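You operate a simulated robot arm through the tools that you are given. There is no shell and no other tool. Be economical: measure what you need, move in short steps, check, and stop when the job is done.

You are at the controls of a simulated two-armed robot. One attempt, no reset.

Task
Push the drawer of the dough table shut. Take the small pan on the right belt and put it away on the second drying shelf from the bottom. Put the large jug on the left belt away on the top of the side table. Take the dark blue brush on the top of the oven table and put it away on the top of the dough table. Take the orange pad on the top of the oven table and put it away on the lower middle tier of the steel shelves. Put the sieve from the top of the narrow table on the top of the end stand. Take the dough slab on the top of the narrow table and put it away on the top of the dough table. Fetch the grating from the top of the narrow table and set it on the top of the oven table. Take the purple pad and put it on the top shelf of the pan rack. Fetch the small jug from the narrow part from the bottom of the third shelf and set it on the top of the bin table. Open the well lid. The order is free. Set down upright: large jug, sieve, small jug.
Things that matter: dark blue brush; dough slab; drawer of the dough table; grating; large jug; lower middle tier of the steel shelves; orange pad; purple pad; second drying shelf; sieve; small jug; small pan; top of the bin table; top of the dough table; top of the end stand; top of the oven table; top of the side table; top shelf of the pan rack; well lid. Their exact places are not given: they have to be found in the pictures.

Only the result counts: the job must be done as asked and must still hold three seconds after the hand-in. Knocking over, shifting, dropping, spilling or breaking anything else fails it. Lids that push on must go on centred and level and be pressed home; caps that screw on are set level and turned clockwise until they are tight.

Robot
Two 7-joint arms with two-finger grippers on one trunk, on a base that drives. Base frame: it is fixed to the floor where the robot stands at the start and does not move with it; the origin is under the middle of the robot, x ahead of it, y to its left, z up; the surface under the hand at the start is at about z = 900. Readings come in mm, rad, newtons and seconds.
The left shoulder is at the start at [90, 247, 1100], the right one opposite. With the tool pointing down near the work surface each hand reaches from about 100 to 840 mm from the robot's upright axis, wherever it stands, measured 20 degrees to its own side. Places, roughly: dark blue brush (12x5x7 cm) [-2300, 1900, 900]; dough slab (8x20x3 cm) [-2600, 800, 900]; drawer of the dough table [500, -200, 800]; grating (18x22x7 cm) [-2600, 500, 900]; large jug [-500, 1250, 1250]; lower middle tier of the steel shelves [2700, -3900, 500]; orange pad (11x8x6 cm) [-2400, 2100, 900]; purple pad (11x8x6 cm) [-2500, 400, 1800]; second drying shelf [5600, 1800, 800]; sieve (6x6x6 cm) [-2500, 1200, 900]; small jug [250, -3750, 1000]; small pan [500, 1250, 1250]; top of the bin table [1500, -1500, 900]; top of the dough table [700, -500, 900]; top of the end stand [-1000, 1200, 1000]; top of the oven table [-2500, 2000, 900]; top of the side table [3100, 1500, 900]; top shelf of the pan rack [-2500, 1500, 1300]; well lid [2700, 1000, 800]. Payload 3.18 kg a hand.
The TCP of each hand is the grasp point between the finger pads, 30 mm short of the fingertips. In the tool frame z runs along the fingers and y along their closing line. Largest opening 144 mm; the body of the gripper starts 103 mm behind the TCP.
Orientation is that of the tool frame in the base frame, as a unit quaternion [w, x, y, z]. With the fingers straight down and closing along the base's y, the tool's x points along the base's -x, its y along +y and its z along -z.

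Tools
- The arms move only by the tool arm_command. It takes "left_steps", "right_steps" or both (then of equal length, played together; a hand with none holds still); each is a list of rows, each a list of 7 numbers: the closure in counts, from 0 (fully open) to 255 (shut), then the shift along the tool's x, y, z in units of 100 mm (1.0 is 100 mm), then the turn, a rotation vector about the tool's x, y, z in units of 45 degrees (1.0 is 45 degrees). In form: [[gripper, x, y, z, rx, ry, rz], ...]. A call has 1 to 12 rows; each row is the pose to reach, as a shift and turn from the pose commanded when the call began, along the tool's axes at that moment. A call with a number of a shift or a turn outside -1 to 1 is refused whole. Rows are played at 5 a second. More than 50 mm and 0.15 rad between two rows, or a gripper value outside its range, and nothing of the call is played. A pose out of reach is approached as far as the arm can. The call stops where the force on the tool passes 40 N (or 10 N more than at its start, if that is more) or the arm is blocked; 0.2 s more then pass. The fingers move at their own pace and stop on an object; they squeeze with about 22 N. The grip force told is the motor's: it shows also when the fingers shut on nothing. Time passes only in rows, and 0.2 s behind the last, so rows that repeat a pose let the fingers close. It gives the time, the measured TCP pose, the force on the tool (base axes), the opening and the grip force at its end, in the units of the frame above (readings bear some noise), with the torque about the TCP (base axes, N m) and any sound that the robot's microphone picked up.
- Cameras (640 x 400 px; columns grow to the right, rows downward): "scene" is now at [179.2, -2.2, 1289]; the picture's right is [-0.49, -0.87, 0.03], its down [-0.56, 0.29, -0.78] and it looks along [0.67, -0.40, -0.63] (base axes); focal length 214 px, centre (320, 200). "left" rides on the left gripper at [76, -16, -143] in its tool frame; the picture's right is [0.21, 0.98, 0.00], its down [-0.84, 0.18, -0.51] and it looks along [-0.50, 0.11, 0.86] (tool axes); focal length 218 px, centre (320, 200). "right" rides on the right gripper at [76, 16, -143] in its tool frame; the picture's right is [-0.21, 0.98, 0.00], its down [-0.84, -0.18, -0.51] and it looks along [-0.50, -0.11, 0.86] (tool axes); focal length 218 px, centre (320, 200).
- capture(camera): a new picture of that camera. No time passes.
- slide_trunk(by): slides the trunk up (or, below 0, down) by that many mm; the arms and the scene camera ride with it, the base frame stays. It gives what a move gives, with no picture.
- steer(legs): drives the robot by 1 to 6 legs, each [ahead, left, turn to the left] in mm, mm and rad, along the robot's own axes; the way and the turn of a leg run together, so that a leg with both is an arc; at most 1500 mm and 3.142 rad a leg. The arms and the cameras ride along, it lands a little off, and it stops where it bumps. It gives what a move gives.
- pan_tilt(pan, tilt): turns the head with the scene camera to pan (to the left, within 1.396 rad either way) and tilt (down, from -0.506 to 1.204), counted from straight ahead of the robot. It gives what a move gives.
- measure_at(camera, pixels): for up to 12 pixels [column, row] of the newest picture of that camera ("zoom" is the newest enlarged one), the place [x, y, z] in the base frame of the surface seen there, good to about 3 mm. No time passes.
- close_up(camera, box): a new picture of the part [left, top, right, bottom] of that camera's present view, enlarged. No time passes.
- job_done(): hands the job in; it is judged then, once.

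Work in short steps. Measure before you move; look again where a grasp or a placing could have gone wrong, and mend it. You have 350 turns and 280 pictures in all, those below and enlarged ones among them. Open the grippers and draw the arms clear of the work before you hand the job in, unless the task says otherwise.

The tools are called by a JSON object that holds its "api" and its "payload". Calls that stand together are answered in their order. arm_command: Moves the arms, as the interface text tells. Its arguments: {"type":"object","properties":{"left_steps":{"type":"array","items":{"type":"array","items":{"type":"number"}}},"right_steps":{"type":"array","items":{"type":"array","items":{"type":"number"}}}},"required":[]} The other tools are called the same way: slide_trunk (by) slides the trunk up or down; steer (legs) drives the base; pan_tilt (pan, tilt) turns the head that bears the scene camera; capture (camera) takes a picture; measure_at (camera, pixels) gives the place of the surface under pixels of a picture; close_up (camera, box) takes an enlarged picture of a part of a camera's view; job_done () hands the job in.

At the start:

```text
time_s: 0.0
left_ee_pos: [401.9, -11.7, 1207.8]
left_orientation: [0.022, -0.001, 1.0, -0.017]
left_contact_force: [0.5, 0.8, -3.4]
left_wrist_torque: [-0.17, -0.11, 0.06]
left_grip_width: 144.0
left_gripper_force: 0.0
right_ee_pos: [398.6, -391.8, 1099.5]
right_orientation: [0.016, -0.009, 1.0, -0.022]
right_contact_force: [-14.9, -20.2, -9.4]
right_wrist_torque: [2.8, -2.18, 0.17]
right_grip_width: 143.9
right_gripper_force: 0.0
trunk travel left (down, up): [-175.0, 194.0]
robot x, y, heading: [-2.2, -1.5, -0.0]
head pan, tilt: [-0.517, 0.695]
```

scene: 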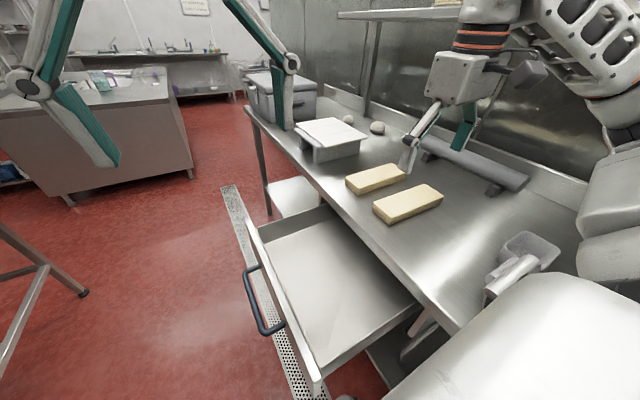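
right: 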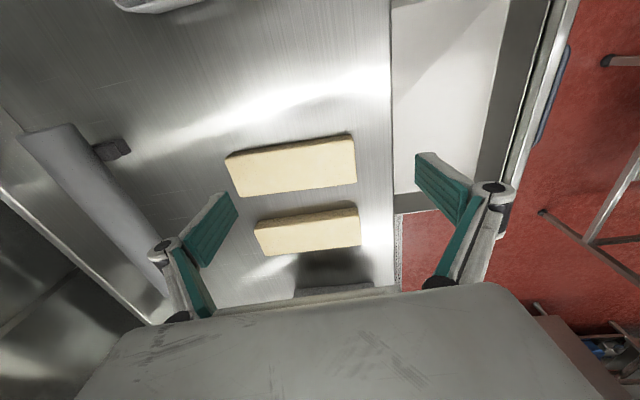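
left: 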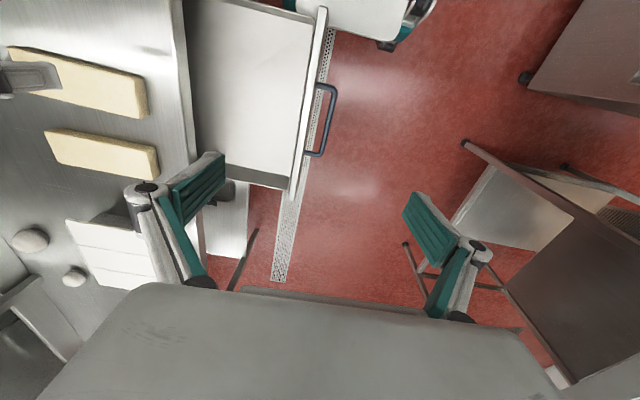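

I see the open drawer with its handle near (262,300) in the scene picture. I measure drawer, table and slab points first.

{"api": "measure_at", "payload": {"camera": "scene", "pixels": [[262, 310], [250, 270], [283, 330], [250, 232], [316, 385], [330, 208], [418, 302], [245, 110], [455, 330], [405, 205], [375, 180], [470, 165]]}}

{"api": "pan_tilt", "payload": {"pan": 0.9, "tilt": 0.3}}

{"api": "capture", "payload": {"camera": "scene"}}

```text
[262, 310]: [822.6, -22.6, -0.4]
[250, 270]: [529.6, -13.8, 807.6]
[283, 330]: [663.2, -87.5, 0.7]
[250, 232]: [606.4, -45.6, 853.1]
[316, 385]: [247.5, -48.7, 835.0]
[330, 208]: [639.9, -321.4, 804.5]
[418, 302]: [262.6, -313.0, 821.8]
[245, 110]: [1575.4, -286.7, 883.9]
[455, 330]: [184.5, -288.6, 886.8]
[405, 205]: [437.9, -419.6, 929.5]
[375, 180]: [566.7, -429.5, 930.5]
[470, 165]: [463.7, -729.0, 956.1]
```

```text
time_s: 1.5
left_ee_pos: [404.7, -11.3, 1205.6]
left_orientation: [0.02, -0.001, 1.0, -0.017]
left_contact_force: [0.4, 0.1, -0.4]
left_wrist_torque: [0.04, 0.01, 0.0]
left_grip_width: 144.2
left_gripper_force: 0.1
right_ee_pos: [402.7, -386.7, 1094.8]
right_orientation: [0.005, -0.02, 0.999, -0.029]
right_contact_force: [0.7, 0.5, 0.8]
right_wrist_torque: [0.05, 0.03, -0.01]
right_grip_width: 144.1
right_gripper_force: 0.0
trunk travel left (down, up): [-175.0, 194.0]
robot x, y, heading: [-0.9, 0.6, -0.008]
head pan, tilt: [0.901, 0.3]
```

```text
276 pictures are left
```

scene: 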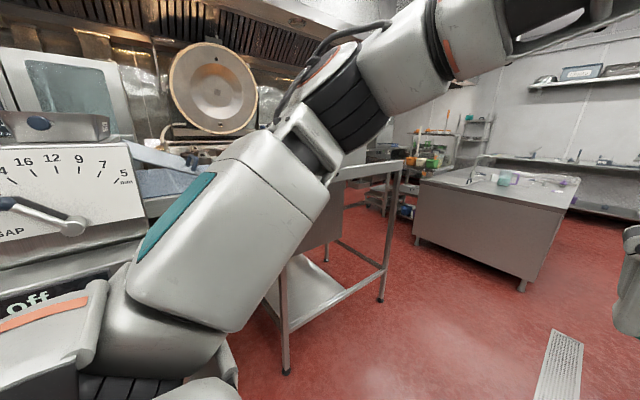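

The drawer front spans x≈247..606 at y≈-48, top z≈853, handle at z≈807; the table edge is at y≈-287. I measure the handle in the left picture before pushing.

{"api": "measure_at", "payload": {"camera": "left", "pixels": [[334, 90], [331, 120], [312, 154], [325, 12], [292, 195], [307, 85], [285, 180], [320, 85]]}}

{"api": "pan_tilt", "payload": {"pan": 1.39, "tilt": 0.2}}

{"api": "capture", "payload": {"camera": "scene"}}

{"api": "pan_tilt", "payload": {"pan": 0.0, "tilt": 0.25}}

{"api": "capture", "payload": {"camera": "scene"}}

{"api": "pan_tilt", "payload": {"pan": -1.2, "tilt": 0.6}}

{"api": "capture", "payload": {"camera": "scene"}}

```text
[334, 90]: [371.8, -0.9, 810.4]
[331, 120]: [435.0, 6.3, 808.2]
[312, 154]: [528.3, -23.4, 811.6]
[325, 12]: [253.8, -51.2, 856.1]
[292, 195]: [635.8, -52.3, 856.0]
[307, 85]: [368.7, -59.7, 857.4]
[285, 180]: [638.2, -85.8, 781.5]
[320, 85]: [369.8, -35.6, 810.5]
```

```text
time_s: 2.5
left_ee_pos: [404.9, -9.9, 1204.5]
left_orientation: [0.018, -0.002, 1.0, -0.018]
left_contact_force: [0.9, -0.1, 3.2]
left_wrist_torque: [0.1, 0.11, 0.0]
left_grip_width: 144.2
left_gripper_force: 0.0
right_ee_pos: [403.2, -386.8, 1094.2]
right_orientation: [0.005, -0.019, 0.999, -0.029]
right_contact_force: [13.4, 18.9, 7.2]
right_wrist_torque: [-2.58, 1.94, -0.15]
right_grip_width: 143.9
right_gripper_force: 0.0
trunk travel left (down, up): [-175.0, 194.0]
robot x, y, heading: [2.6, 0.7, 0.002]
head pan, tilt: [1.389, 0.201]
```

```text
275 pictures are left
```

scene: 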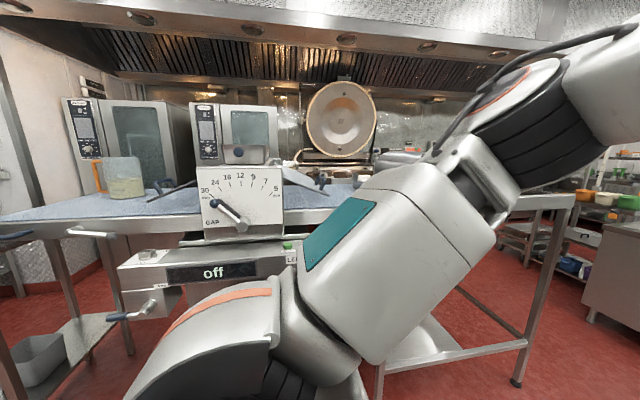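

```text
time_s: 4.0
left_ee_pos: [405.8, -9.1, 1204.6]
left_orientation: [0.019, -0.002, 1.0, -0.018]
left_contact_force: [0.7, -0.1, 0.0]
left_wrist_torque: [0.06, 0.04, 0.04]
left_grip_width: 144.1
left_gripper_force: 0.2
right_ee_pos: [402.0, -385.4, 1094.6]
right_orientation: [0.006, -0.02, 0.999, -0.029]
right_contact_force: [0.6, 0.4, 1.1]
right_wrist_torque: [0.0, 0.05, 0.01]
right_grip_width: 143.9
right_gripper_force: 0.1
trunk travel left (down, up): [-175.0, 194.0]
robot x, y, heading: [-1.3, -1.0, -0.002]
head pan, tilt: [0.0, 0.25]
```

```text
274 pictures are left
```

scene: 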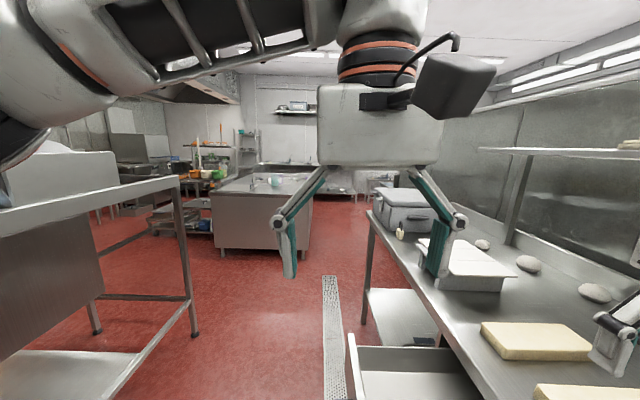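

```text
time_s: 5.4
left_ee_pos: [406.3, -10.0, 1204.9]
left_orientation: [0.018, -0.001, 1.0, -0.018]
left_contact_force: [1.1, -0.4, -0.7]
left_wrist_torque: [0.04, 0.02, -0.01]
left_grip_width: 143.9
left_gripper_force: 0.1
right_ee_pos: [402.7, -385.4, 1094.1]
right_orientation: [0.005, -0.02, 0.999, -0.028]
right_contact_force: [0.3, -0.1, 0.5]
right_wrist_torque: [0.01, 0.08, -0.02]
right_grip_width: 144.1
right_gripper_force: 0.1
trunk travel left (down, up): [-175.0, 194.0]
robot x, y, heading: [4.0, 0.4, -0.001]
head pan, tilt: [-1.201, 0.6]
```

```text
273 pictures are left
```

scene: 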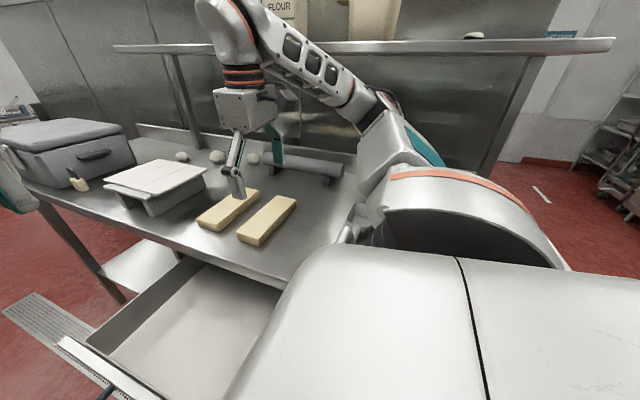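

Handle bar is centred at x≈450, y≈+6, z≈808. I close the left gripper, move to (450, 45) and lower in front of the handle to z≈815.

{"api": "arm_command", "payload": {"left_steps": [[255, -0.22, 0.28, 0, 0, 0, 0], [255, -0.45, 0.55, 0, 0, 0, 0], [255, -0.45, 0.55, 0.48, 0, 0, 0], [255, -0.45, 0.55, 0.96, 0, 0, 0]]}}

{"api": "arm_command", "payload": {"left_steps": [[255, 0, 0, 0.48, 0, 0, 0], [255, 0, 0, 0.96, 0, 0, 0]]}}

{"api": "arm_command", "payload": {"left_steps": [[255, 0, 0, 0.48, 0, 0, 0], [255, 0, 0, 0.96, 0, 0, 0]]}}

{"api": "arm_command", "payload": {"left_steps": [[255, 0, 0, 0.48, 0, 0, 0], [255, 0, 0, 0.96, 0, 0, 0], [255, 0, 0, 0.96, 0, 0, 0]]}}

{"api": "capture", "payload": {"camera": "left"}}

```text
time_s: 6.6
left_ee_pos: [454.1, 43.7, 1106.7]
left_orientation: [0.019, -0.003, 1.0, -0.018]
left_contact_force: [-0.6, 1.7, 2.8]
left_wrist_torque: [-0.12, -0.01, -0.02]
left_grip_width: 0.3
left_gripper_force: 22.2
right_ee_pos: [406.1, -380.8, 1091.5]
right_orientation: [-0.002, -0.028, 0.999, -0.033]
right_contact_force: [11.2, 16.6, 7.0]
right_wrist_torque: [-2.32, 1.7, -0.13]
right_grip_width: 144.3
right_gripper_force: 0.0
trunk travel left (down, up): [-175.0, 194.0]
robot x, y, heading: [2.8, -2.0, 0.005]
head pan, tilt: [-1.201, 0.6]
stopped in row 4 (left hand): the arm was blocked; the commanded pose is now the measured one
```

```text
time_s: 7.4
left_ee_pos: [459.8, 40.7, 1009.1]
left_orientation: [0.017, -0.004, 1.0, -0.018]
left_contact_force: [0.3, -3.3, -0.7]
left_wrist_torque: [0.24, 0.11, 0.0]
left_grip_width: 0.0
left_gripper_force: 22.1
right_ee_pos: [408.9, -377.5, 1085.8]
right_orientation: [-0.009, -0.036, 0.999, -0.039]
right_contact_force: [-10.6, -15.1, -4.0]
right_wrist_torque: [2.18, -1.57, 0.08]
right_grip_width: 144.2
right_gripper_force: 0.1
trunk travel left (down, up): [-175.0, 194.0]
robot x, y, heading: [2.2, -3.9, 0.004]
head pan, tilt: [-1.201, 0.6]
stopped in row 2 (left hand): the arm was blocked; the commanded pose is now the measured one
```

```text
time_s: 8.2
left_ee_pos: [463.0, 36.6, 909.8]
left_orientation: [0.017, -0.004, 1.0, -0.018]
left_contact_force: [1.5, -1.9, -1.6]
left_wrist_torque: [0.22, 0.15, 0.03]
left_grip_width: 0.0
left_gripper_force: 22.0
right_ee_pos: [411.6, -372.3, 1081.2]
right_orientation: [-0.015, -0.044, 0.998, -0.044]
right_contact_force: [-9.9, -15.4, -2.9]
right_wrist_torque: [2.19, -1.57, 0.08]
right_grip_width: 143.9
right_gripper_force: 0.1
trunk travel left (down, up): [-175.0, 194.0]
robot x, y, heading: [4.9, 0.3, 0.005]
head pan, tilt: [-1.201, 0.6]
stopped in row 2 (left hand): the arm was blocked; the commanded pose is now the measured one
```

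```text
time_s: 9.2
left_ee_pos: [468.0, 34.5, 810.3]
left_orientation: [0.015, -0.005, 1.0, -0.017]
left_contact_force: [-3.1, 2.1, 3.6]
left_wrist_torque: [-0.25, -0.25, -0.03]
left_grip_width: 0.3
left_gripper_force: 22.1
right_ee_pos: [413.4, -369.6, 1077.4]
right_orientation: [-0.021, -0.051, 0.997, -0.048]
right_contact_force: [9.4, 14.2, 3.7]
right_wrist_torque: [-1.93, 1.36, -0.08]
right_grip_width: 144.2
right_gripper_force: 0.1
trunk travel left (down, up): [-175.0, 194.0]
robot x, y, heading: [6.9, -2.7, 0.004]
head pan, tilt: [-1.201, 0.6]
stopped in row 3 (left hand): the arm was blocked; the commanded pose is now the measured one
```

```text
272 pictures are left
```

left: 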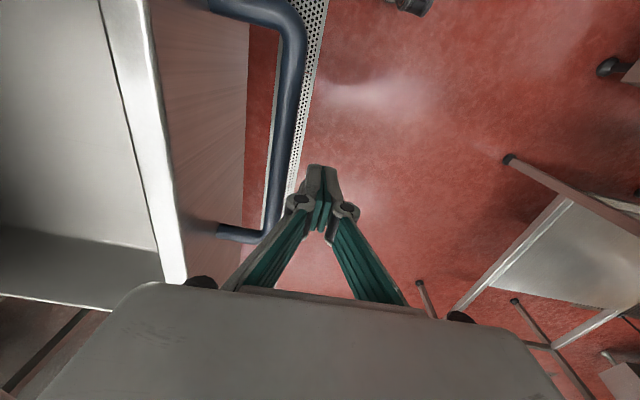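

Fingers stand in front of the handle bar (bar at left of the fingers). The right arm seems to be jittering, so I push the drawer with the left hand and draw the right hand up and inward at the same time.

{"api": "arm_command", "payload": {"left_steps": [[255, 0.05, -0.3, 0, 0, 0, 0], [255, 0.1, -0.6, 0, 0, 0, 0], [255, 0.1, -0.9, 0, 0, 0, 0]], "right_steps": [[0, 0.1, 0.1, -0.3, 0, 0, 0], [0, 0.2, 0.2, -0.6, 0, 0, 0], [0, 0.3, 0.3, -0.9, 0, 0, 0]]}}

{"api": "arm_command", "payload": {"left_steps": [[255, 0, -0.3, 0, 0, 0, 0], [255, 0, -0.6, 0, 0, 0, 0], [255, 0, -0.9, 0, 0, 0, 0]]}}

{"api": "capture", "payload": {"camera": "left"}}

{"api": "capture", "payload": {"camera": "scene"}}

```text
time_s: 10.0
left_ee_pos: [452.3, -74.3, 788.7]
left_orientation: [-0.001, -0.003, 1.0, -0.008]
left_contact_force: [-0.5, 0.8, -0.5]
left_wrist_torque: [-0.01, 0.03, 0.01]
left_grip_width: 0.0
left_gripper_force: 22.3
right_ee_pos: [387.4, -362.6, 1137.7]
right_orientation: [-0.031, -0.044, 0.998, -0.033]
right_contact_force: [-0.1, 0.1, 0.3]
right_wrist_torque: [-0.05, 0.0, 0.0]
right_grip_width: 144.4
right_gripper_force: 0.0
trunk travel left (down, up): [-175.0, 194.0]
robot x, y, heading: [-1.2, -3.1, 0.006]
head pan, tilt: [-1.201, 0.6]
```

```text
time_s: 10.9
left_ee_pos: [520.7, -119.7, 811.1]
left_orientation: [0.0, -0.079, 0.996, -0.028]
left_contact_force: [0.1, 0.2, 0.1]
left_wrist_torque: [0.0, 0.03, -0.03]
left_grip_width: 0.0
left_gripper_force: 22.3
right_ee_pos: [386.5, -364.9, 1139.0]
right_orientation: [-0.03, -0.046, 0.998, -0.032]
right_contact_force: [-0.1, 0.4, 0.1]
right_wrist_torque: [-0.02, -0.02, 0.04]
right_grip_width: 144.0
right_gripper_force: 0.1
trunk travel left (down, up): [-175.0, 194.0]
robot x, y, heading: [0.9, -0.5, 0.001]
head pan, tilt: [-1.201, 0.6]
stopped in row 3 (left hand): the arm was blocked; the commanded pose is now the measured one
```

```text
271 pictures are left
```

left: 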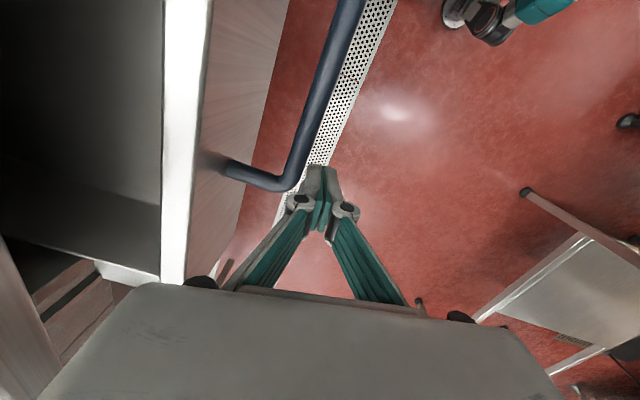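

```text
270 pictures are left
```

scene: 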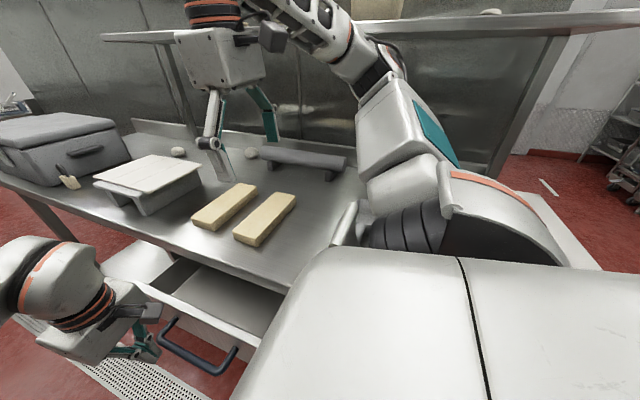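

The drawer is about half shut and the left arm nears its reach limit. I pull the right hand back over, then turn the base right a little to carry the left hand against the handle.

{"api": "arm_command", "payload": {"right_steps": [[0, 0.3, 0.3, -0.2, 0, 0, 0], [0, 0.6, 0.6, -0.4, 0, 0, 0], [0, 0.9, 0.9, -0.5, 0, 0, 0]]}}

{"api": "steer", "payload": {"legs": [[0, 0, -0.15]]}}

{"api": "capture", "payload": {"camera": "left"}}

{"api": "capture", "payload": {"camera": "scene"}}

```text
time_s: 11.7
left_ee_pos: [522.0, -124.2, 808.0]
left_orientation: [-0.001, -0.079, 0.997, -0.024]
left_contact_force: [-0.2, 0.0, 0.5]
left_wrist_torque: [0.02, 0.02, 0.0]
left_grip_width: 0.0
left_gripper_force: 22.1
right_ee_pos: [338.1, -322.5, 1171.5]
right_orientation: [-0.031, -0.046, 0.998, -0.028]
right_contact_force: [0.2, -0.7, 1.0]
right_wrist_torque: [-0.01, 0.04, 0.02]
right_grip_width: 144.0
right_gripper_force: 0.0
right hand out of reach, approached as far as the arm can: row 2, 3
trunk travel left (down, up): [-175.0, 194.0]
robot x, y, heading: [4.3, -1.4, 0.0]
head pan, tilt: [-1.201, 0.6]
```

```text
time_s: 12.8
left_ee_pos: [515.5, -174.2, 806.1]
left_orientation: [-0.004, -0.03, 0.999, -0.026]
left_contact_force: [-0.4, -0.1, 1.3]
left_wrist_torque: [-0.01, -0.03, -0.02]
left_grip_width: 0.0
left_gripper_force: 21.7
right_ee_pos: [311.1, -352.0, 1170.7]
right_orientation: [-0.033, 0.003, 0.999, -0.028]
right_contact_force: [0.3, 0.1, 0.3]
right_wrist_torque: [-0.04, 0.02, 0.03]
right_grip_width: 144.1
right_gripper_force: 0.1
trunk travel left (down, up): [-175.0, 194.0]
robot x, y, heading: [5.0, -4.0, -0.096]
head pan, tilt: [-1.201, 0.6]
stopped in leg 1: the robot was blocked; the commanded pose is now the measured one
```

```text
269 pictures are left
```

left: 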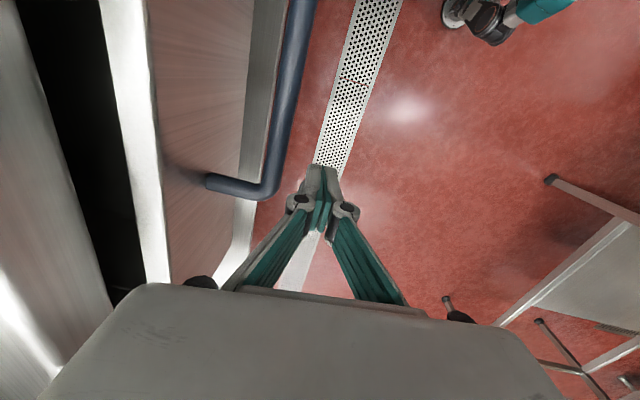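

```text
268 pictures are left
```

scene: 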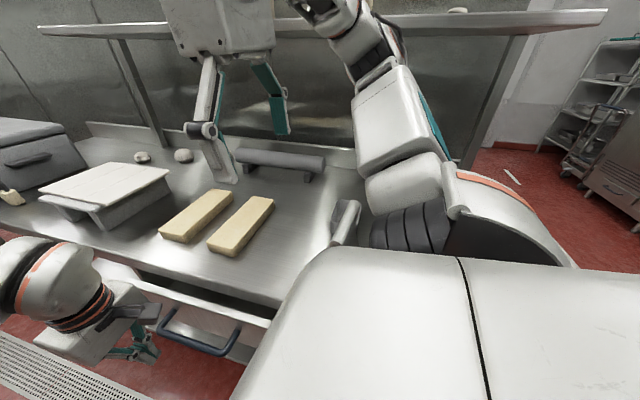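

The base is blocked at -0.096 rad, so I will instead face the table and push by driving. First I look left to measure the free space to the dough sheeter.

{"api": "pan_tilt", "payload": {"pan": 1.2, "tilt": 0.5}}

{"api": "capture", "payload": {"camera": "scene"}}

{"api": "pan_tilt", "payload": {"pan": 0.4, "tilt": 0.5}}

{"api": "capture", "payload": {"camera": "scene"}}

```text
time_s: 14.9
left_ee_pos: [513.8, -175.7, 806.1]
left_orientation: [-0.005, -0.03, 0.999, -0.026]
left_contact_force: [-0.4, -0.3, -0.5]
left_wrist_torque: [0.01, 0.0, -0.02]
left_grip_width: 0.0
left_gripper_force: 21.6
right_ee_pos: [309.8, -352.3, 1171.1]
right_orientation: [-0.035, 0.005, 0.999, -0.028]
right_contact_force: [-0.3, 0.9, -0.5]
right_wrist_torque: [0.01, 0.0, 0.01]
right_grip_width: 144.0
right_gripper_force: 0.1
trunk travel left (down, up): [-175.0, 194.0]
robot x, y, heading: [1.3, 0.0, -0.099]
head pan, tilt: [1.201, 0.499]
```

```text
267 pictures are left
```

scene: 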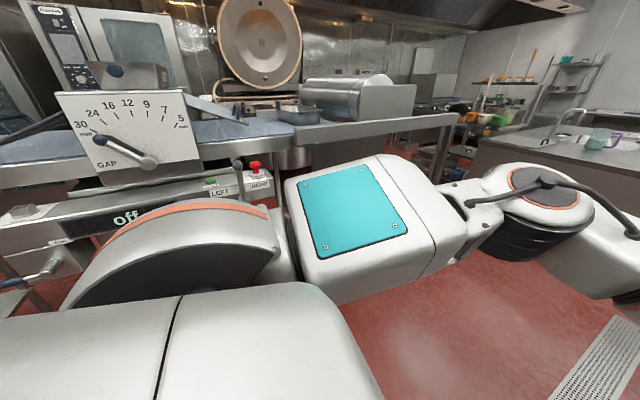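

```text
time_s: 16.1
left_ee_pos: [514.9, -174.7, 806.1]
left_orientation: [-0.006, -0.029, 0.999, -0.026]
left_contact_force: [1.2, -0.4, 0.8]
left_wrist_torque: [0.0, 0.0, -0.02]
left_grip_width: 0.0
left_gripper_force: 22.1
right_ee_pos: [310.2, -351.4, 1171.8]
right_orientation: [-0.035, 0.006, 0.999, -0.028]
right_contact_force: [-0.4, 0.7, 0.2]
right_wrist_torque: [-0.03, 0.02, 0.02]
right_grip_width: 144.1
right_gripper_force: 0.1
trunk travel left (down, up): [-175.0, 194.0]
robot x, y, heading: [3.5, -3.2, -0.103]
head pan, tilt: [0.4, 0.499]
```

```text
266 pictures are left
```

scene: 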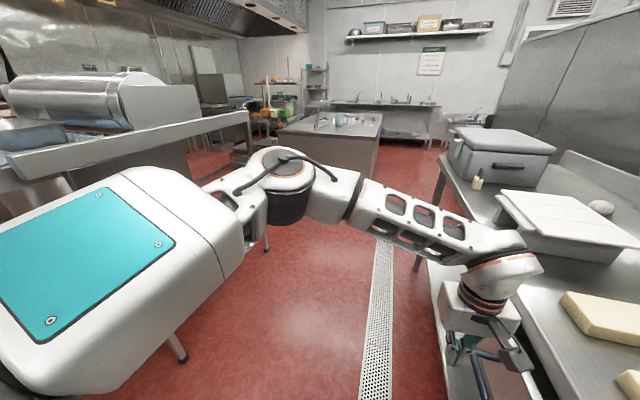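

I measure the sheeter's near edge and other landmarks in this picture.

{"api": "measure_at", "payload": {"camera": "scene", "pixels": [[248, 115], [60, 175], [180, 140], [185, 355], [280, 130], [375, 185], [440, 165], [345, 122], [265, 250], [70, 80], [180, 95], [30, 130]]}}

```text
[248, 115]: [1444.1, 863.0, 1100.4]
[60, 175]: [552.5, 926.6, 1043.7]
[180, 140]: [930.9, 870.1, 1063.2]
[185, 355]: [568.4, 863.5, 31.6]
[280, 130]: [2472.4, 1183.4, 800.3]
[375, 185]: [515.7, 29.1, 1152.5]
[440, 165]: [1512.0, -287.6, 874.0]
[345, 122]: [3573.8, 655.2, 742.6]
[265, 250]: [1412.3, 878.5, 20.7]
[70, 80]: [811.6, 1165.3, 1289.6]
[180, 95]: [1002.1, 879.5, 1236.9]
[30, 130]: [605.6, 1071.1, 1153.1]
```

Sheeter edge is at y≈865, the table edge at y≈-287. I drive forward, then left, then turn to face the dough table with the low left hand in front of the handle.

{"api": "steer", "payload": {"legs": [[20, 60, 0.1], [540, 0, 0], [0, 300, 0]]}}

{"api": "steer", "payload": {"legs": [[0, 0, -0.8], [0, 0, -0.77]]}}

{"api": "pan_tilt", "payload": {"pan": 0.0, "tilt": 0.6}}

{"api": "capture", "payload": {"camera": "scene"}}

{"api": "capture", "payload": {"camera": "left"}}

```text
time_s: 22.8
left_ee_pos: [1076.7, 231.7, 809.7]
left_orientation: [0.0, -0.077, 0.997, -0.024]
left_contact_force: [-0.3, 0.9, -0.7]
left_wrist_torque: [-0.01, 0.0, -0.01]
left_grip_width: 0.1
left_gripper_force: 22.3
right_ee_pos: [888.2, 35.3, 1171.4]
right_orientation: [-0.03, -0.043, 0.998, -0.029]
right_contact_force: [0.8, 0.6, 0.7]
right_wrist_torque: [0.0, 0.0, 0.02]
right_grip_width: 144.1
right_gripper_force: 0.0
trunk travel left (down, up): [-175.0, 194.0]
robot x, y, heading: [555.8, 358.1, -0.002]
head pan, tilt: [0.4, 0.499]
```

```text
time_s: 27.4
left_ee_pos: [418.1, -161.5, 809.6]
left_orientation: [-0.018, 0.658, 0.753, -0.017]
left_contact_force: [-0.4, 0.1, 0.1]
left_wrist_torque: [-0.03, -0.03, 0.02]
left_grip_width: 0.0
left_gripper_force: 21.9
right_ee_pos: [224.8, 31.3, 1172.1]
right_orientation: [-0.041, 0.683, 0.729, 0.001]
right_contact_force: [0.3, -0.5, -0.6]
right_wrist_torque: [-0.05, 0.01, 0.0]
right_grip_width: 144.1
right_gripper_force: 0.1
trunk travel left (down, up): [-175.0, 194.0]
robot x, y, heading: [555.8, 355.0, -1.595]
head pan, tilt: [0.4, 0.499]
```

```text
time_s: 28.2
left_ee_pos: [419.0, -162.0, 809.2]
left_orientation: [-0.018, 0.657, 0.753, -0.017]
left_contact_force: [-0.6, 1.2, 0.1]
left_wrist_torque: [0.0, 0.02, 0.01]
left_grip_width: 0.1
left_gripper_force: 21.3
right_ee_pos: [225.6, 30.7, 1172.2]
right_orientation: [-0.041, 0.684, 0.729, 0.001]
right_contact_force: [0.0, -0.1, -0.9]
right_wrist_torque: [-0.01, -0.01, 0.02]
right_grip_width: 143.9
right_gripper_force: 0.0
trunk travel left (down, up): [-175.0, 194.0]
robot x, y, heading: [554.5, 357.1, -1.596]
head pan, tilt: [0.0, 0.6]
```

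```text
265 pictures are left
```

scene: 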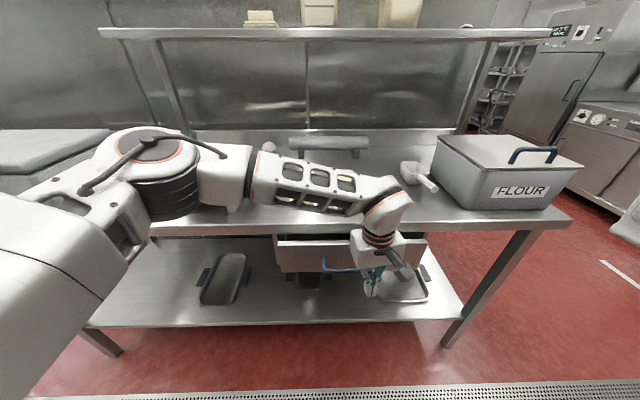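

```text
264 pictures are left
```

left: 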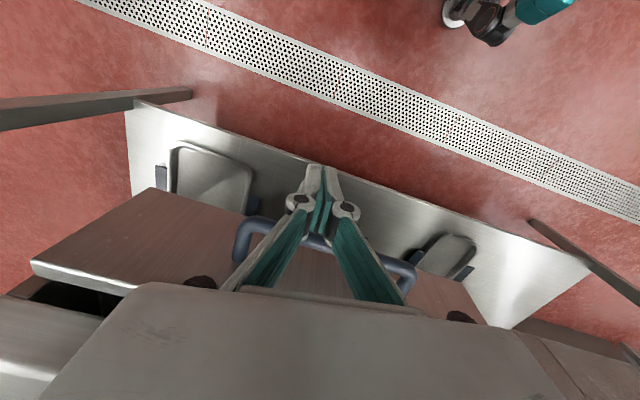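

The closed fingers stand in front of the handle's middle. I drive forward in small legs.

{"api": "steer", "payload": {"legs": [[50, 0, 0]]}}

{"api": "steer", "payload": {"legs": [[40, 0, 0]]}}

{"api": "capture", "payload": {"camera": "left"}}

{"api": "capture", "payload": {"camera": "scene"}}

```text
time_s: 29.1
left_ee_pos: [416.3, -206.3, 809.5]
left_orientation: [-0.018, 0.659, 0.752, -0.015]
left_contact_force: [-0.5, 22.1, -5.4]
left_wrist_torque: [0.18, -0.06, -0.28]
left_grip_width: 0.1
left_gripper_force: 21.7
right_ee_pos: [224.8, -16.7, 1171.8]
right_orientation: [-0.04, 0.685, 0.728, 0.001]
right_contact_force: [0.7, 0.0, 0.1]
right_wrist_torque: [0.0, 0.0, -0.02]
right_grip_width: 144.0
right_gripper_force: 0.0
trunk travel left (down, up): [-175.0, 194.0]
robot x, y, heading: [552.1, 309.2, -1.596]
head pan, tilt: [0.0, 0.6]
```

```text
time_s: 30.0
left_ee_pos: [415.4, -207.4, 806.8]
left_orientation: [-0.03, 0.661, 0.75, 0.001]
left_contact_force: [0.3, 5.1, 0.2]
left_wrist_torque: [0.02, 0.02, -0.05]
left_grip_width: 0.2
left_gripper_force: 21.7
right_ee_pos: [222.8, -31.2, 1172.3]
right_orientation: [-0.04, 0.684, 0.729, 0.001]
right_contact_force: [-0.3, -0.1, 0.6]
right_wrist_torque: [0.01, 0.01, 0.0]
right_grip_width: 143.8
right_gripper_force: 0.0
trunk travel left (down, up): [-175.0, 194.0]
robot x, y, heading: [551.9, 293.7, -1.595]
head pan, tilt: [0.0, 0.6]
stopped in leg 1: the force on the tool passed its limit at 57 N (the readings are from after the stop); the commanded pose is now the measured one
```

```text
263 pictures are left
```

left: 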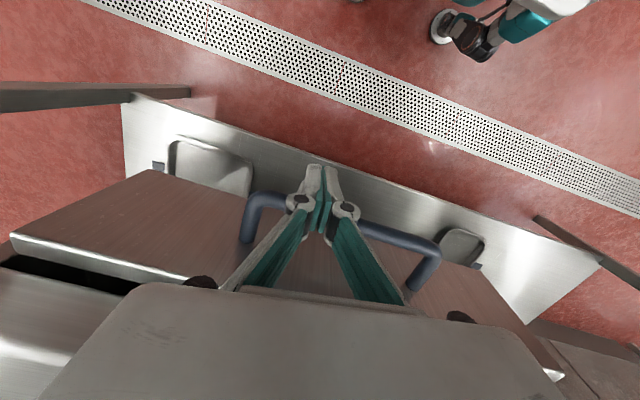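

```text
262 pictures are left
```

scene: 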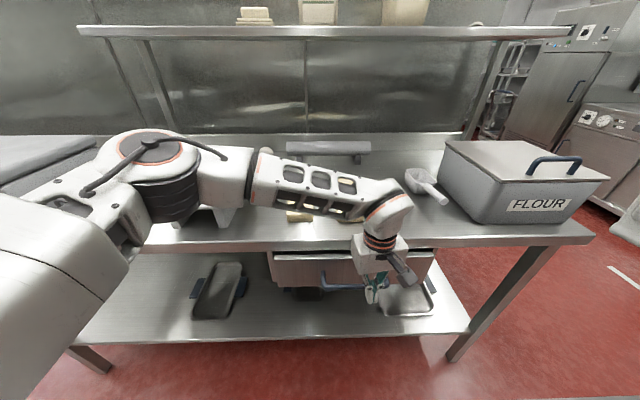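

I measure the drawer front and table edge to see whether it is shut.

{"api": "measure_at", "payload": {"camera": "left", "pixels": [[100, 265], [80, 280], [60, 310], [20, 235], [370, 228], [280, 198], [150, 200]]}}

{"api": "measure_at", "payload": {"camera": "scene", "pixels": [[280, 243], [290, 262], [250, 245], [345, 285], [420, 258], [300, 275]]}}

```text
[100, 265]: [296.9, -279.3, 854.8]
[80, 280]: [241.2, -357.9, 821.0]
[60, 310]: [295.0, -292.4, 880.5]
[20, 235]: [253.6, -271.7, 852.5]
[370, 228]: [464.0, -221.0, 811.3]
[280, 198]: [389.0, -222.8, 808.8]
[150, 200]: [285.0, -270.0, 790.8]
```

```text
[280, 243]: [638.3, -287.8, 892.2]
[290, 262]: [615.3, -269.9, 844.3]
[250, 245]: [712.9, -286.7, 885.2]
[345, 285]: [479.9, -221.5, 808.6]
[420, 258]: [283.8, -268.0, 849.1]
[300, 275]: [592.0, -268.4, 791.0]
```

The front sits at y≈-269, just proud of the table edge. I press once more with the arm to confirm that it is at its stop.

{"api": "arm_command", "payload": {"left_steps": [[255, -0.1, 0, 0, 0, 0, 0], [255, -0.2, 0.0, 0, 0, 0, 0], [255, -0.35, 0.0, 0, 0, 0, 0]]}}

{"api": "close_up", "payload": {"camera": "scene", "box": [230, 220, 460, 320]}}

{"api": "measure_at", "payload": {"camera": "zoom", "pixels": [[180, 130], [540, 120], [150, 150], [170, 90]]}}

```text
time_s: 30.4
left_ee_pos: [414.8, -207.3, 806.1]
left_orientation: [-0.038, 0.662, 0.749, 0.009]
left_contact_force: [1.0, 12.5, 3.1]
left_wrist_torque: [0.0, 0.0, -0.14]
left_grip_width: 0.0
left_gripper_force: 21.7
right_ee_pos: [224.2, -30.5, 1172.0]
right_orientation: [-0.041, 0.683, 0.729, 0.001]
right_contact_force: [1.0, -0.1, 0.1]
right_wrist_torque: [0.03, 0.0, 0.04]
right_grip_width: 144.2
right_gripper_force: 0.1
trunk travel left (down, up): [-175.0, 194.0]
robot x, y, heading: [557.5, 295.7, -1.599]
head pan, tilt: [0.0, 0.6]
stopped in row 2 (left hand): the force on the tool passed its limit at 47 N (the readings are from after the stop); the commanded pose is now the measured one
```

```text
2.78 times, centred on (345, 270) of scene
```

zoom: 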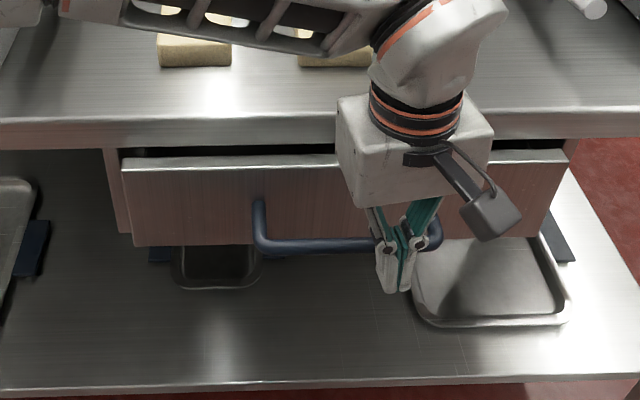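

```text
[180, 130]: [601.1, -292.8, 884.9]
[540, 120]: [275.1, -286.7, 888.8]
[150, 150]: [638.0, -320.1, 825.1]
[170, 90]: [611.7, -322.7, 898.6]
```

Checking the cabinet's side panel against the drawer front to see if a gap remains.

{"api": "measure_at", "payload": {"camera": "zoom", "pixels": [[112, 170], [115, 210], [125, 210], [135, 210], [570, 145], [220, 155], [220, 161], [220, 175]]}}

{"api": "close_up", "payload": {"camera": "left", "box": [0, 160, 220, 320]}}

```text
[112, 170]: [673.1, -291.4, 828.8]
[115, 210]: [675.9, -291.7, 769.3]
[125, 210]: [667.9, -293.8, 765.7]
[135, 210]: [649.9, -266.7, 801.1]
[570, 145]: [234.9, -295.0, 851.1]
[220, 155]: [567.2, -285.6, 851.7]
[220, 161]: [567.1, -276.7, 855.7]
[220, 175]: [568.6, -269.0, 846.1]
```

```text
2.50 times, centred on (110, 240) of left
```

zoom: 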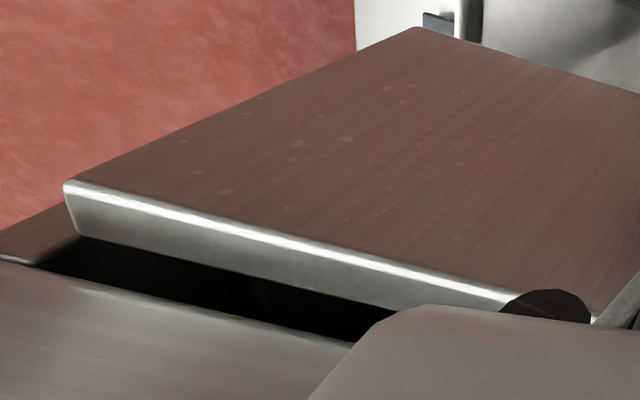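

The plate is within ~6 mm of the cabinet and does not move under ~50 N, so the drawer is shut. I back off and bring the left hand up and to its own side.

{"api": "steer", "payload": {"legs": [[-170, 0, 0]]}}

{"api": "arm_command", "payload": {"left_steps": [[0, 0.05, 0.2, -0.33, 0, 0, 0], [0, 0.1, 0.4, -0.66, 0, 0, 0], [0, 0.2, 0.7, -0.99, 0, 0, 0]]}}

{"api": "arm_command", "payload": {"left_steps": [[0, 0.05, 0.2, -0.33, 0, 0, 0], [0, 0.1, 0.4, -0.66, 0, 0, 0], [0, 0.2, 0.7, -0.99, 0, 0, 0]]}}

{"api": "arm_command", "payload": {"left_steps": [[0, 0.05, 0.2, -0.33, 0, 0, 0], [0, 0.1, 0.4, -0.66, 0, 0, 0], [0, 0.2, 0.7, -0.99, 0, 0, 0]]}}

{"api": "arm_command", "payload": {"left_steps": [[0, 0.05, 0.2, -0.33, 0, 0, 0], [0, 0.1, 0.4, -0.66, 0, 0, 0], [0, 0.2, 0.7, -0.8, 0, 0, 0]]}}

{"api": "capture", "payload": {"camera": "scene"}}

```text
time_s: 31.9
left_ee_pos: [418.9, -41.2, 806.1]
left_orientation: [-0.037, 0.662, 0.749, 0.006]
left_contact_force: [0.1, -0.3, -0.5]
left_wrist_torque: [0.0, 0.02, 0.01]
left_grip_width: 0.0
left_gripper_force: 21.9
right_ee_pos: [227.1, 138.1, 1173.0]
right_orientation: [-0.041, 0.684, 0.728, 0.001]
right_contact_force: [0.6, 0.8, -0.1]
right_wrist_torque: [-0.06, -0.03, -0.01]
right_grip_width: 144.2
right_gripper_force: 0.0
trunk travel left (down, up): [-175.0, 194.0]
robot x, y, heading: [555.6, 461.7, -1.598]
head pan, tilt: [0.0, 0.6]
```

```text
time_s: 32.7
left_ee_pos: [492.4, -18.8, 904.2]
left_orientation: [-0.036, 0.661, 0.749, 0.006]
left_contact_force: [-0.1, 0.5, -0.5]
left_wrist_torque: [0.0, 0.04, 0.01]
left_grip_width: 143.8
left_gripper_force: 0.0
right_ee_pos: [228.2, 138.5, 1173.2]
right_orientation: [-0.041, 0.684, 0.729, 0.001]
right_contact_force: [0.8, -0.1, -0.2]
right_wrist_torque: [-0.01, 0.02, 0.01]
right_grip_width: 143.9
right_gripper_force: 0.1
trunk travel left (down, up): [-175.0, 194.0]
robot x, y, heading: [557.6, 464.8, -1.597]
head pan, tilt: [0.0, 0.6]
```

```text
time_s: 33.5
left_ee_pos: [565.4, 4.9, 1000.1]
left_orientation: [-0.036, 0.662, 0.749, 0.006]
left_contact_force: [0.9, -0.1, -0.5]
left_wrist_torque: [-0.03, 0.0, 0.01]
left_grip_width: 144.1
left_gripper_force: 0.0
right_ee_pos: [229.4, 138.6, 1173.2]
right_orientation: [-0.04, 0.684, 0.728, 0.001]
right_contact_force: [-0.6, 1.5, -0.5]
right_wrist_torque: [-0.07, 0.05, 0.01]
right_grip_width: 144.0
right_gripper_force: 0.0
trunk travel left (down, up): [-175.0, 194.0]
robot x, y, heading: [560.2, 461.4, -1.602]
head pan, tilt: [0.0, 0.6]
```

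```text
time_s: 34.3
left_ee_pos: [635.5, 27.4, 1098.8]
left_orientation: [-0.035, 0.662, 0.748, 0.006]
left_contact_force: [0.8, 0.5, 0.3]
left_wrist_torque: [-0.03, 0.01, 0.03]
left_grip_width: 143.9
left_gripper_force: 0.0
right_ee_pos: [227.7, 137.9, 1173.3]
right_orientation: [-0.041, 0.684, 0.729, 0.0]
right_contact_force: [-0.6, 0.8, 0.2]
right_wrist_torque: [-0.04, 0.04, 0.0]
right_grip_width: 144.0
right_gripper_force: 0.0
trunk travel left (down, up): [-175.0, 194.0]
robot x, y, heading: [557.5, 462.6, -1.597]
head pan, tilt: [0.0, 0.6]
```

```text
time_s: 35.1
left_ee_pos: [707.0, 52.3, 1176.7]
left_orientation: [-0.036, 0.662, 0.749, 0.007]
left_contact_force: [0.4, -0.2, 0.3]
left_wrist_torque: [-0.03, -0.03, 0.01]
left_grip_width: 143.9
left_gripper_force: 0.1
right_ee_pos: [228.6, 139.3, 1172.6]
right_orientation: [-0.041, 0.684, 0.728, 0.0]
right_contact_force: [0.6, -0.4, 0.6]
right_wrist_torque: [-0.04, 0.03, 0.0]
right_grip_width: 144.0
right_gripper_force: 0.0
trunk travel left (down, up): [-175.0, 194.0]
robot x, y, heading: [557.0, 465.3, -1.597]
head pan, tilt: [0.0, 0.6]
```

```text
259 pictures are left
```

scene: 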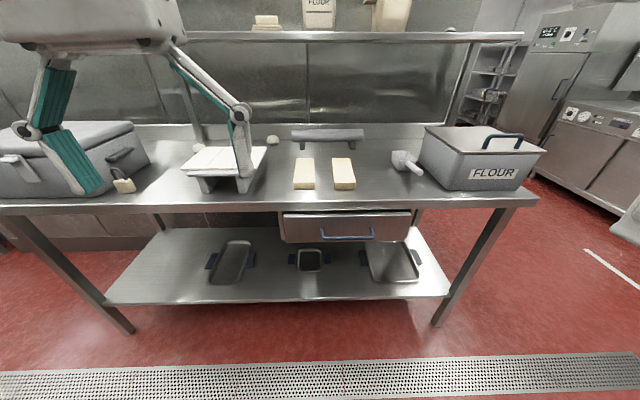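

The drawer looks shut flush. I measure free space on the dough table for later, raise the trunk, then move to mid-corridor and turn to face the sheeter.

{"api": "measure_at", "payload": {"camera": "scene", "pixels": [[305, 185], [305, 158], [343, 188], [343, 158], [265, 180], [375, 175], [405, 195], [225, 190], [265, 150], [290, 200], [410, 165], [330, 128]]}}

{"api": "slide_trunk", "payload": {"by": 150}}

{"api": "steer", "payload": {"legs": [[200, 0, 0], [0, 0, 1.571], [0, 0, 1.571]]}}

{"api": "pan_tilt", "payload": {"pan": 0.0, "tilt": 0.4}}

{"api": "capture", "payload": {"camera": "scene"}}

```text
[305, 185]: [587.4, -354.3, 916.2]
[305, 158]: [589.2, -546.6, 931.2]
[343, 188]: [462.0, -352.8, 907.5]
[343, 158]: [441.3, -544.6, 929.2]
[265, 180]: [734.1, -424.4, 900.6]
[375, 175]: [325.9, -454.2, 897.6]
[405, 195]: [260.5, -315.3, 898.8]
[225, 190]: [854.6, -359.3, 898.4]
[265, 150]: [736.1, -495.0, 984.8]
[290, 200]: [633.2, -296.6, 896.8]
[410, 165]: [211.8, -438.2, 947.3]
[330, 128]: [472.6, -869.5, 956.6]
```

```text
time_s: 36.8
left_ee_pos: [705.1, 50.3, 1325.4]
left_orientation: [-0.036, 0.662, 0.749, 0.007]
left_contact_force: [0.1, 0.3, 0.4]
left_wrist_torque: [0.01, -0.01, 0.01]
left_grip_width: 144.0
left_gripper_force: 0.1
right_ee_pos: [226.2, 137.9, 1322.6]
right_orientation: [-0.04, 0.684, 0.728, 0.002]
right_contact_force: [-0.7, -0.1, -0.2]
right_wrist_torque: [0.01, 0.01, -0.01]
right_grip_width: 144.0
right_gripper_force: 0.0
trunk travel left (down, up): [-325.0, 44.0]
robot x, y, heading: [559.6, 457.6, -1.593]
head pan, tilt: [0.0, 0.6]
```

```text
time_s: 46.1
left_ee_pos: [400.9, 675.8, 1327.3]
left_orientation: [0.006, 0.753, -0.657, 0.037]
left_contact_force: [0.2, 0.1, -0.2]
left_wrist_torque: [0.03, -0.03, -0.02]
left_grip_width: 143.8
left_gripper_force: 0.1
right_ee_pos: [879.2, 593.7, 1322.7]
right_orientation: [0.001, 0.732, -0.68, 0.041]
right_contact_force: [0.2, 0.3, 0.3]
right_wrist_torque: [0.02, -0.02, 0.03]
right_grip_width: 143.9
right_gripper_force: 0.0
trunk travel left (down, up): [-325.0, 44.0]
robot x, y, heading: [550.8, 263.1, 1.556]
head pan, tilt: [0.0, 0.6]
```

```text
time_s: 46.8
left_ee_pos: [401.3, 676.2, 1325.3]
left_orientation: [0.007, 0.752, -0.658, 0.037]
left_contact_force: [0.5, -1.1, -0.6]
left_wrist_torque: [-0.01, 0.0, 0.0]
left_grip_width: 144.1
left_gripper_force: 0.2
right_ee_pos: [878.8, 595.0, 1321.6]
right_orientation: [0.001, 0.732, -0.68, 0.04]
right_contact_force: [-0.5, 0.9, -0.3]
right_wrist_torque: [-0.01, 0.03, 0.01]
right_grip_width: 144.1
right_gripper_force: 0.0
trunk travel left (down, up): [-325.0, 44.0]
robot x, y, heading: [554.2, 263.3, 1.558]
head pan, tilt: [0.0, 0.4]
```

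```text
258 pictures are left
```

scene: 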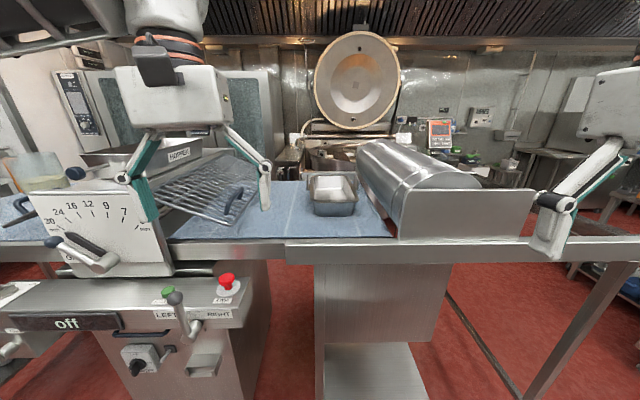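

The small pan is the tin at (333,195) on the right belt; I measure it and the surroundings.

{"api": "close_up", "payload": {"camera": "scene", "box": [240, 140, 420, 252]}}

{"api": "measure_at", "payload": {"camera": "zoom", "pixels": [[245, 128], [375, 125], [265, 220], [405, 220], [330, 235], [265, 265], [390, 265], [330, 150], [180, 330], [440, 150], [90, 110], [20, 160]]}}

```text
3.56 times, centred on (330, 196) of scene
```

zoom: 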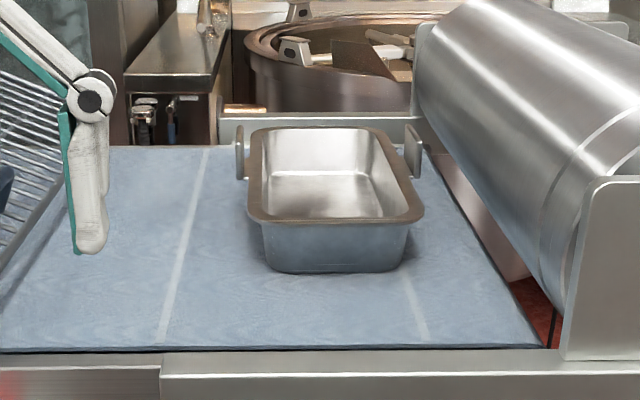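

```text
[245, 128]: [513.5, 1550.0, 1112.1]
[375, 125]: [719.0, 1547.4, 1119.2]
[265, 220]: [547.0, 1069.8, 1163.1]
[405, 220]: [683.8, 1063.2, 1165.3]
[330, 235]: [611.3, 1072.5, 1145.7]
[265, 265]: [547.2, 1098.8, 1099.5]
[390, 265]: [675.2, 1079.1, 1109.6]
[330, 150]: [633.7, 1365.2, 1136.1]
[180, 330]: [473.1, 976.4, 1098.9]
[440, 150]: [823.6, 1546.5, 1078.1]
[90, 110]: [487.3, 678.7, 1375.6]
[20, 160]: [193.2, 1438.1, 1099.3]
```

Belt is z≈1099, pan rim z≈1165 and about 173 mm wide at its near end. I look closer at the pan's handles and also at the distant drying shelves to choose the grasp.

{"api": "close_up", "payload": {"camera": "scene", "box": [295, 165, 375, 220]}}

{"api": "measure_at", "payload": {"camera": "zoom", "pixels": [[93, 90], [95, 130], [470, 95], [480, 130], [130, 60], [420, 55], [120, 240], [500, 240], [150, 180], [110, 110], [450, 110], [270, 52]]}}

{"api": "pan_tilt", "payload": {"pan": -1.25, "tilt": 0.1}}

{"api": "capture", "payload": {"camera": "scene"}}

```text
7.27 times, centred on (335, 192) of scene
```

zoom: 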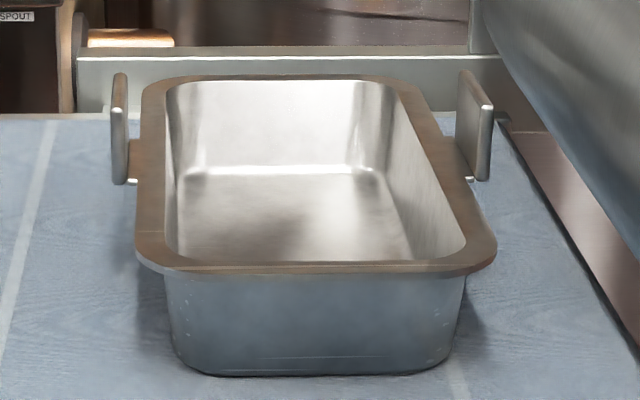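

```text
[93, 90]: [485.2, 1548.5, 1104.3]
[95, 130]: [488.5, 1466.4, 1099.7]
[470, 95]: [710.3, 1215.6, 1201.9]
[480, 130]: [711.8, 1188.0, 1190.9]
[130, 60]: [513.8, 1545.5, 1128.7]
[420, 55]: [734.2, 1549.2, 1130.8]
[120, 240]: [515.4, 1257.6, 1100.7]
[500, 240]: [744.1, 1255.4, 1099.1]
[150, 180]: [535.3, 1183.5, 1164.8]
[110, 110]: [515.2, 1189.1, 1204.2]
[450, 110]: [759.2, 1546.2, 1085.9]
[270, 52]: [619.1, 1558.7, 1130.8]
```

```text
time_s: 48.3
left_ee_pos: [402.3, 676.8, 1325.8]
left_orientation: [0.007, 0.753, -0.657, 0.036]
left_contact_force: [-0.1, -0.1, 0.0]
left_wrist_torque: [0.01, 0.0, -0.03]
left_grip_width: 144.0
left_gripper_force: 0.1
right_ee_pos: [880.2, 594.2, 1322.4]
right_orientation: [0.001, 0.732, -0.68, 0.041]
right_contact_force: [0.5, -0.9, 0.4]
right_wrist_torque: [0.01, 0.01, -0.02]
right_grip_width: 143.8
right_gripper_force: 0.0
trunk travel left (down, up): [-325.0, 44.0]
robot x, y, heading: [549.5, 261.7, 1.555]
head pan, tilt: [-1.25, 0.099]
```

```text
255 pictures are left
```

scene: 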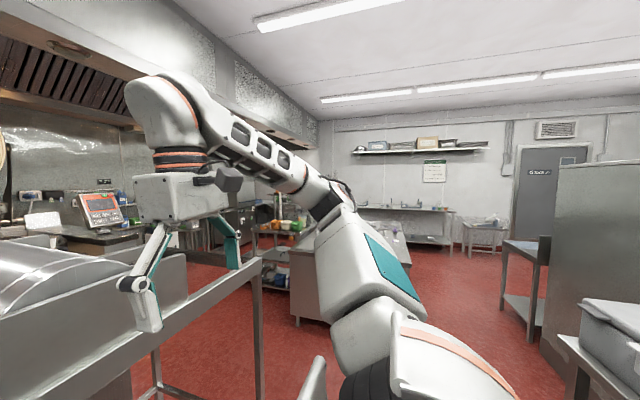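

Each pan handle is an upright plate (x≈515 and x≈711, z up to 1205), well suited to a two-handed lift. I zoom toward the distant area to see the drying shelves.

{"api": "close_up", "payload": {"camera": "scene", "box": [230, 130, 550, 330]}}

{"api": "steer", "payload": {"legs": [[0, 0, -1.0]]}}

{"api": "pan_tilt", "payload": {"pan": -0.25, "tilt": 0.1}}

{"api": "close_up", "payload": {"camera": "scene", "box": [160, 110, 480, 310]}}

```text
2.00 times, centred on (390, 230) of scene
```

zoom: 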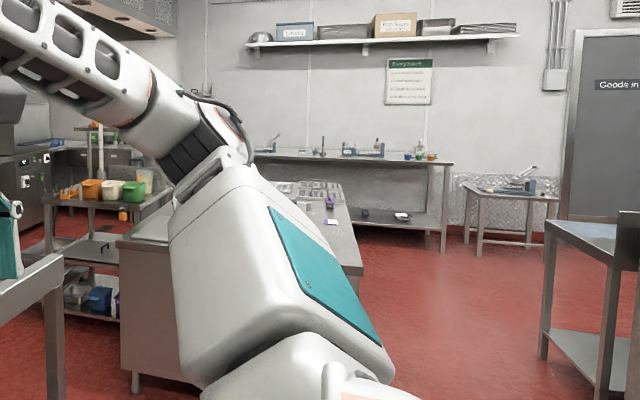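

```text
time_s: 51.2
left_ee_pos: [818.6, 612.4, 1326.1]
left_orientation: [-0.023, -0.344, 0.938, -0.029]
left_contact_force: [0.7, 0.4, 0.2]
left_wrist_torque: [0.04, -0.05, 0.0]
left_grip_width: 144.2
left_gripper_force: 0.1
right_ee_pos: [1005.7, 165.1, 1323.8]
right_orientation: [-0.021, -0.314, 0.948, -0.035]
right_contact_force: [-0.9, 0.0, 0.0]
right_wrist_torque: [0.01, 0.01, -0.02]
right_grip_width: 144.1
right_gripper_force: 0.2
trunk travel left (down, up): [-325.0, 44.0]
robot x, y, heading: [552.2, 263.9, 0.552]
head pan, tilt: [-1.25, 0.099]
```

```text
time_s: 52.5
left_ee_pos: [818.5, 612.7, 1326.6]
left_orientation: [-0.023, -0.343, 0.939, -0.029]
left_contact_force: [-0.4, 0.5, 0.2]
left_wrist_torque: [-0.03, 0.01, 0.0]
left_grip_width: 144.1
left_gripper_force: 0.0
right_ee_pos: [1005.5, 165.3, 1323.1]
right_orientation: [-0.021, -0.315, 0.948, -0.036]
right_contact_force: [0.2, 0.5, 0.2]
right_wrist_torque: [-0.01, 0.0, 0.01]
right_grip_width: 144.1
right_gripper_force: 0.0
trunk travel left (down, up): [-325.0, 44.0]
robot x, y, heading: [550.5, 264.4, 0.547]
head pan, tilt: [-0.25, 0.099]
```

```text
2.00 times, centred on (320, 210) of scene
```

zoom: 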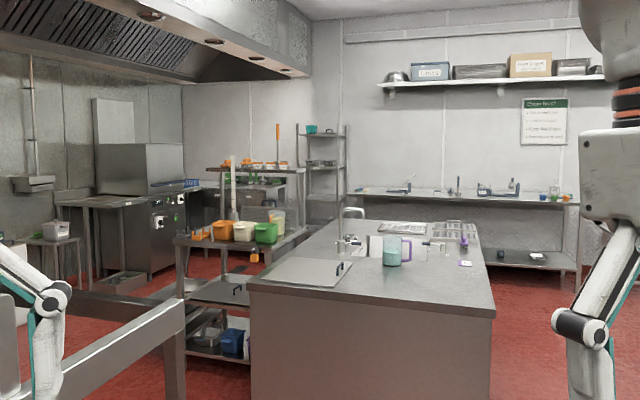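

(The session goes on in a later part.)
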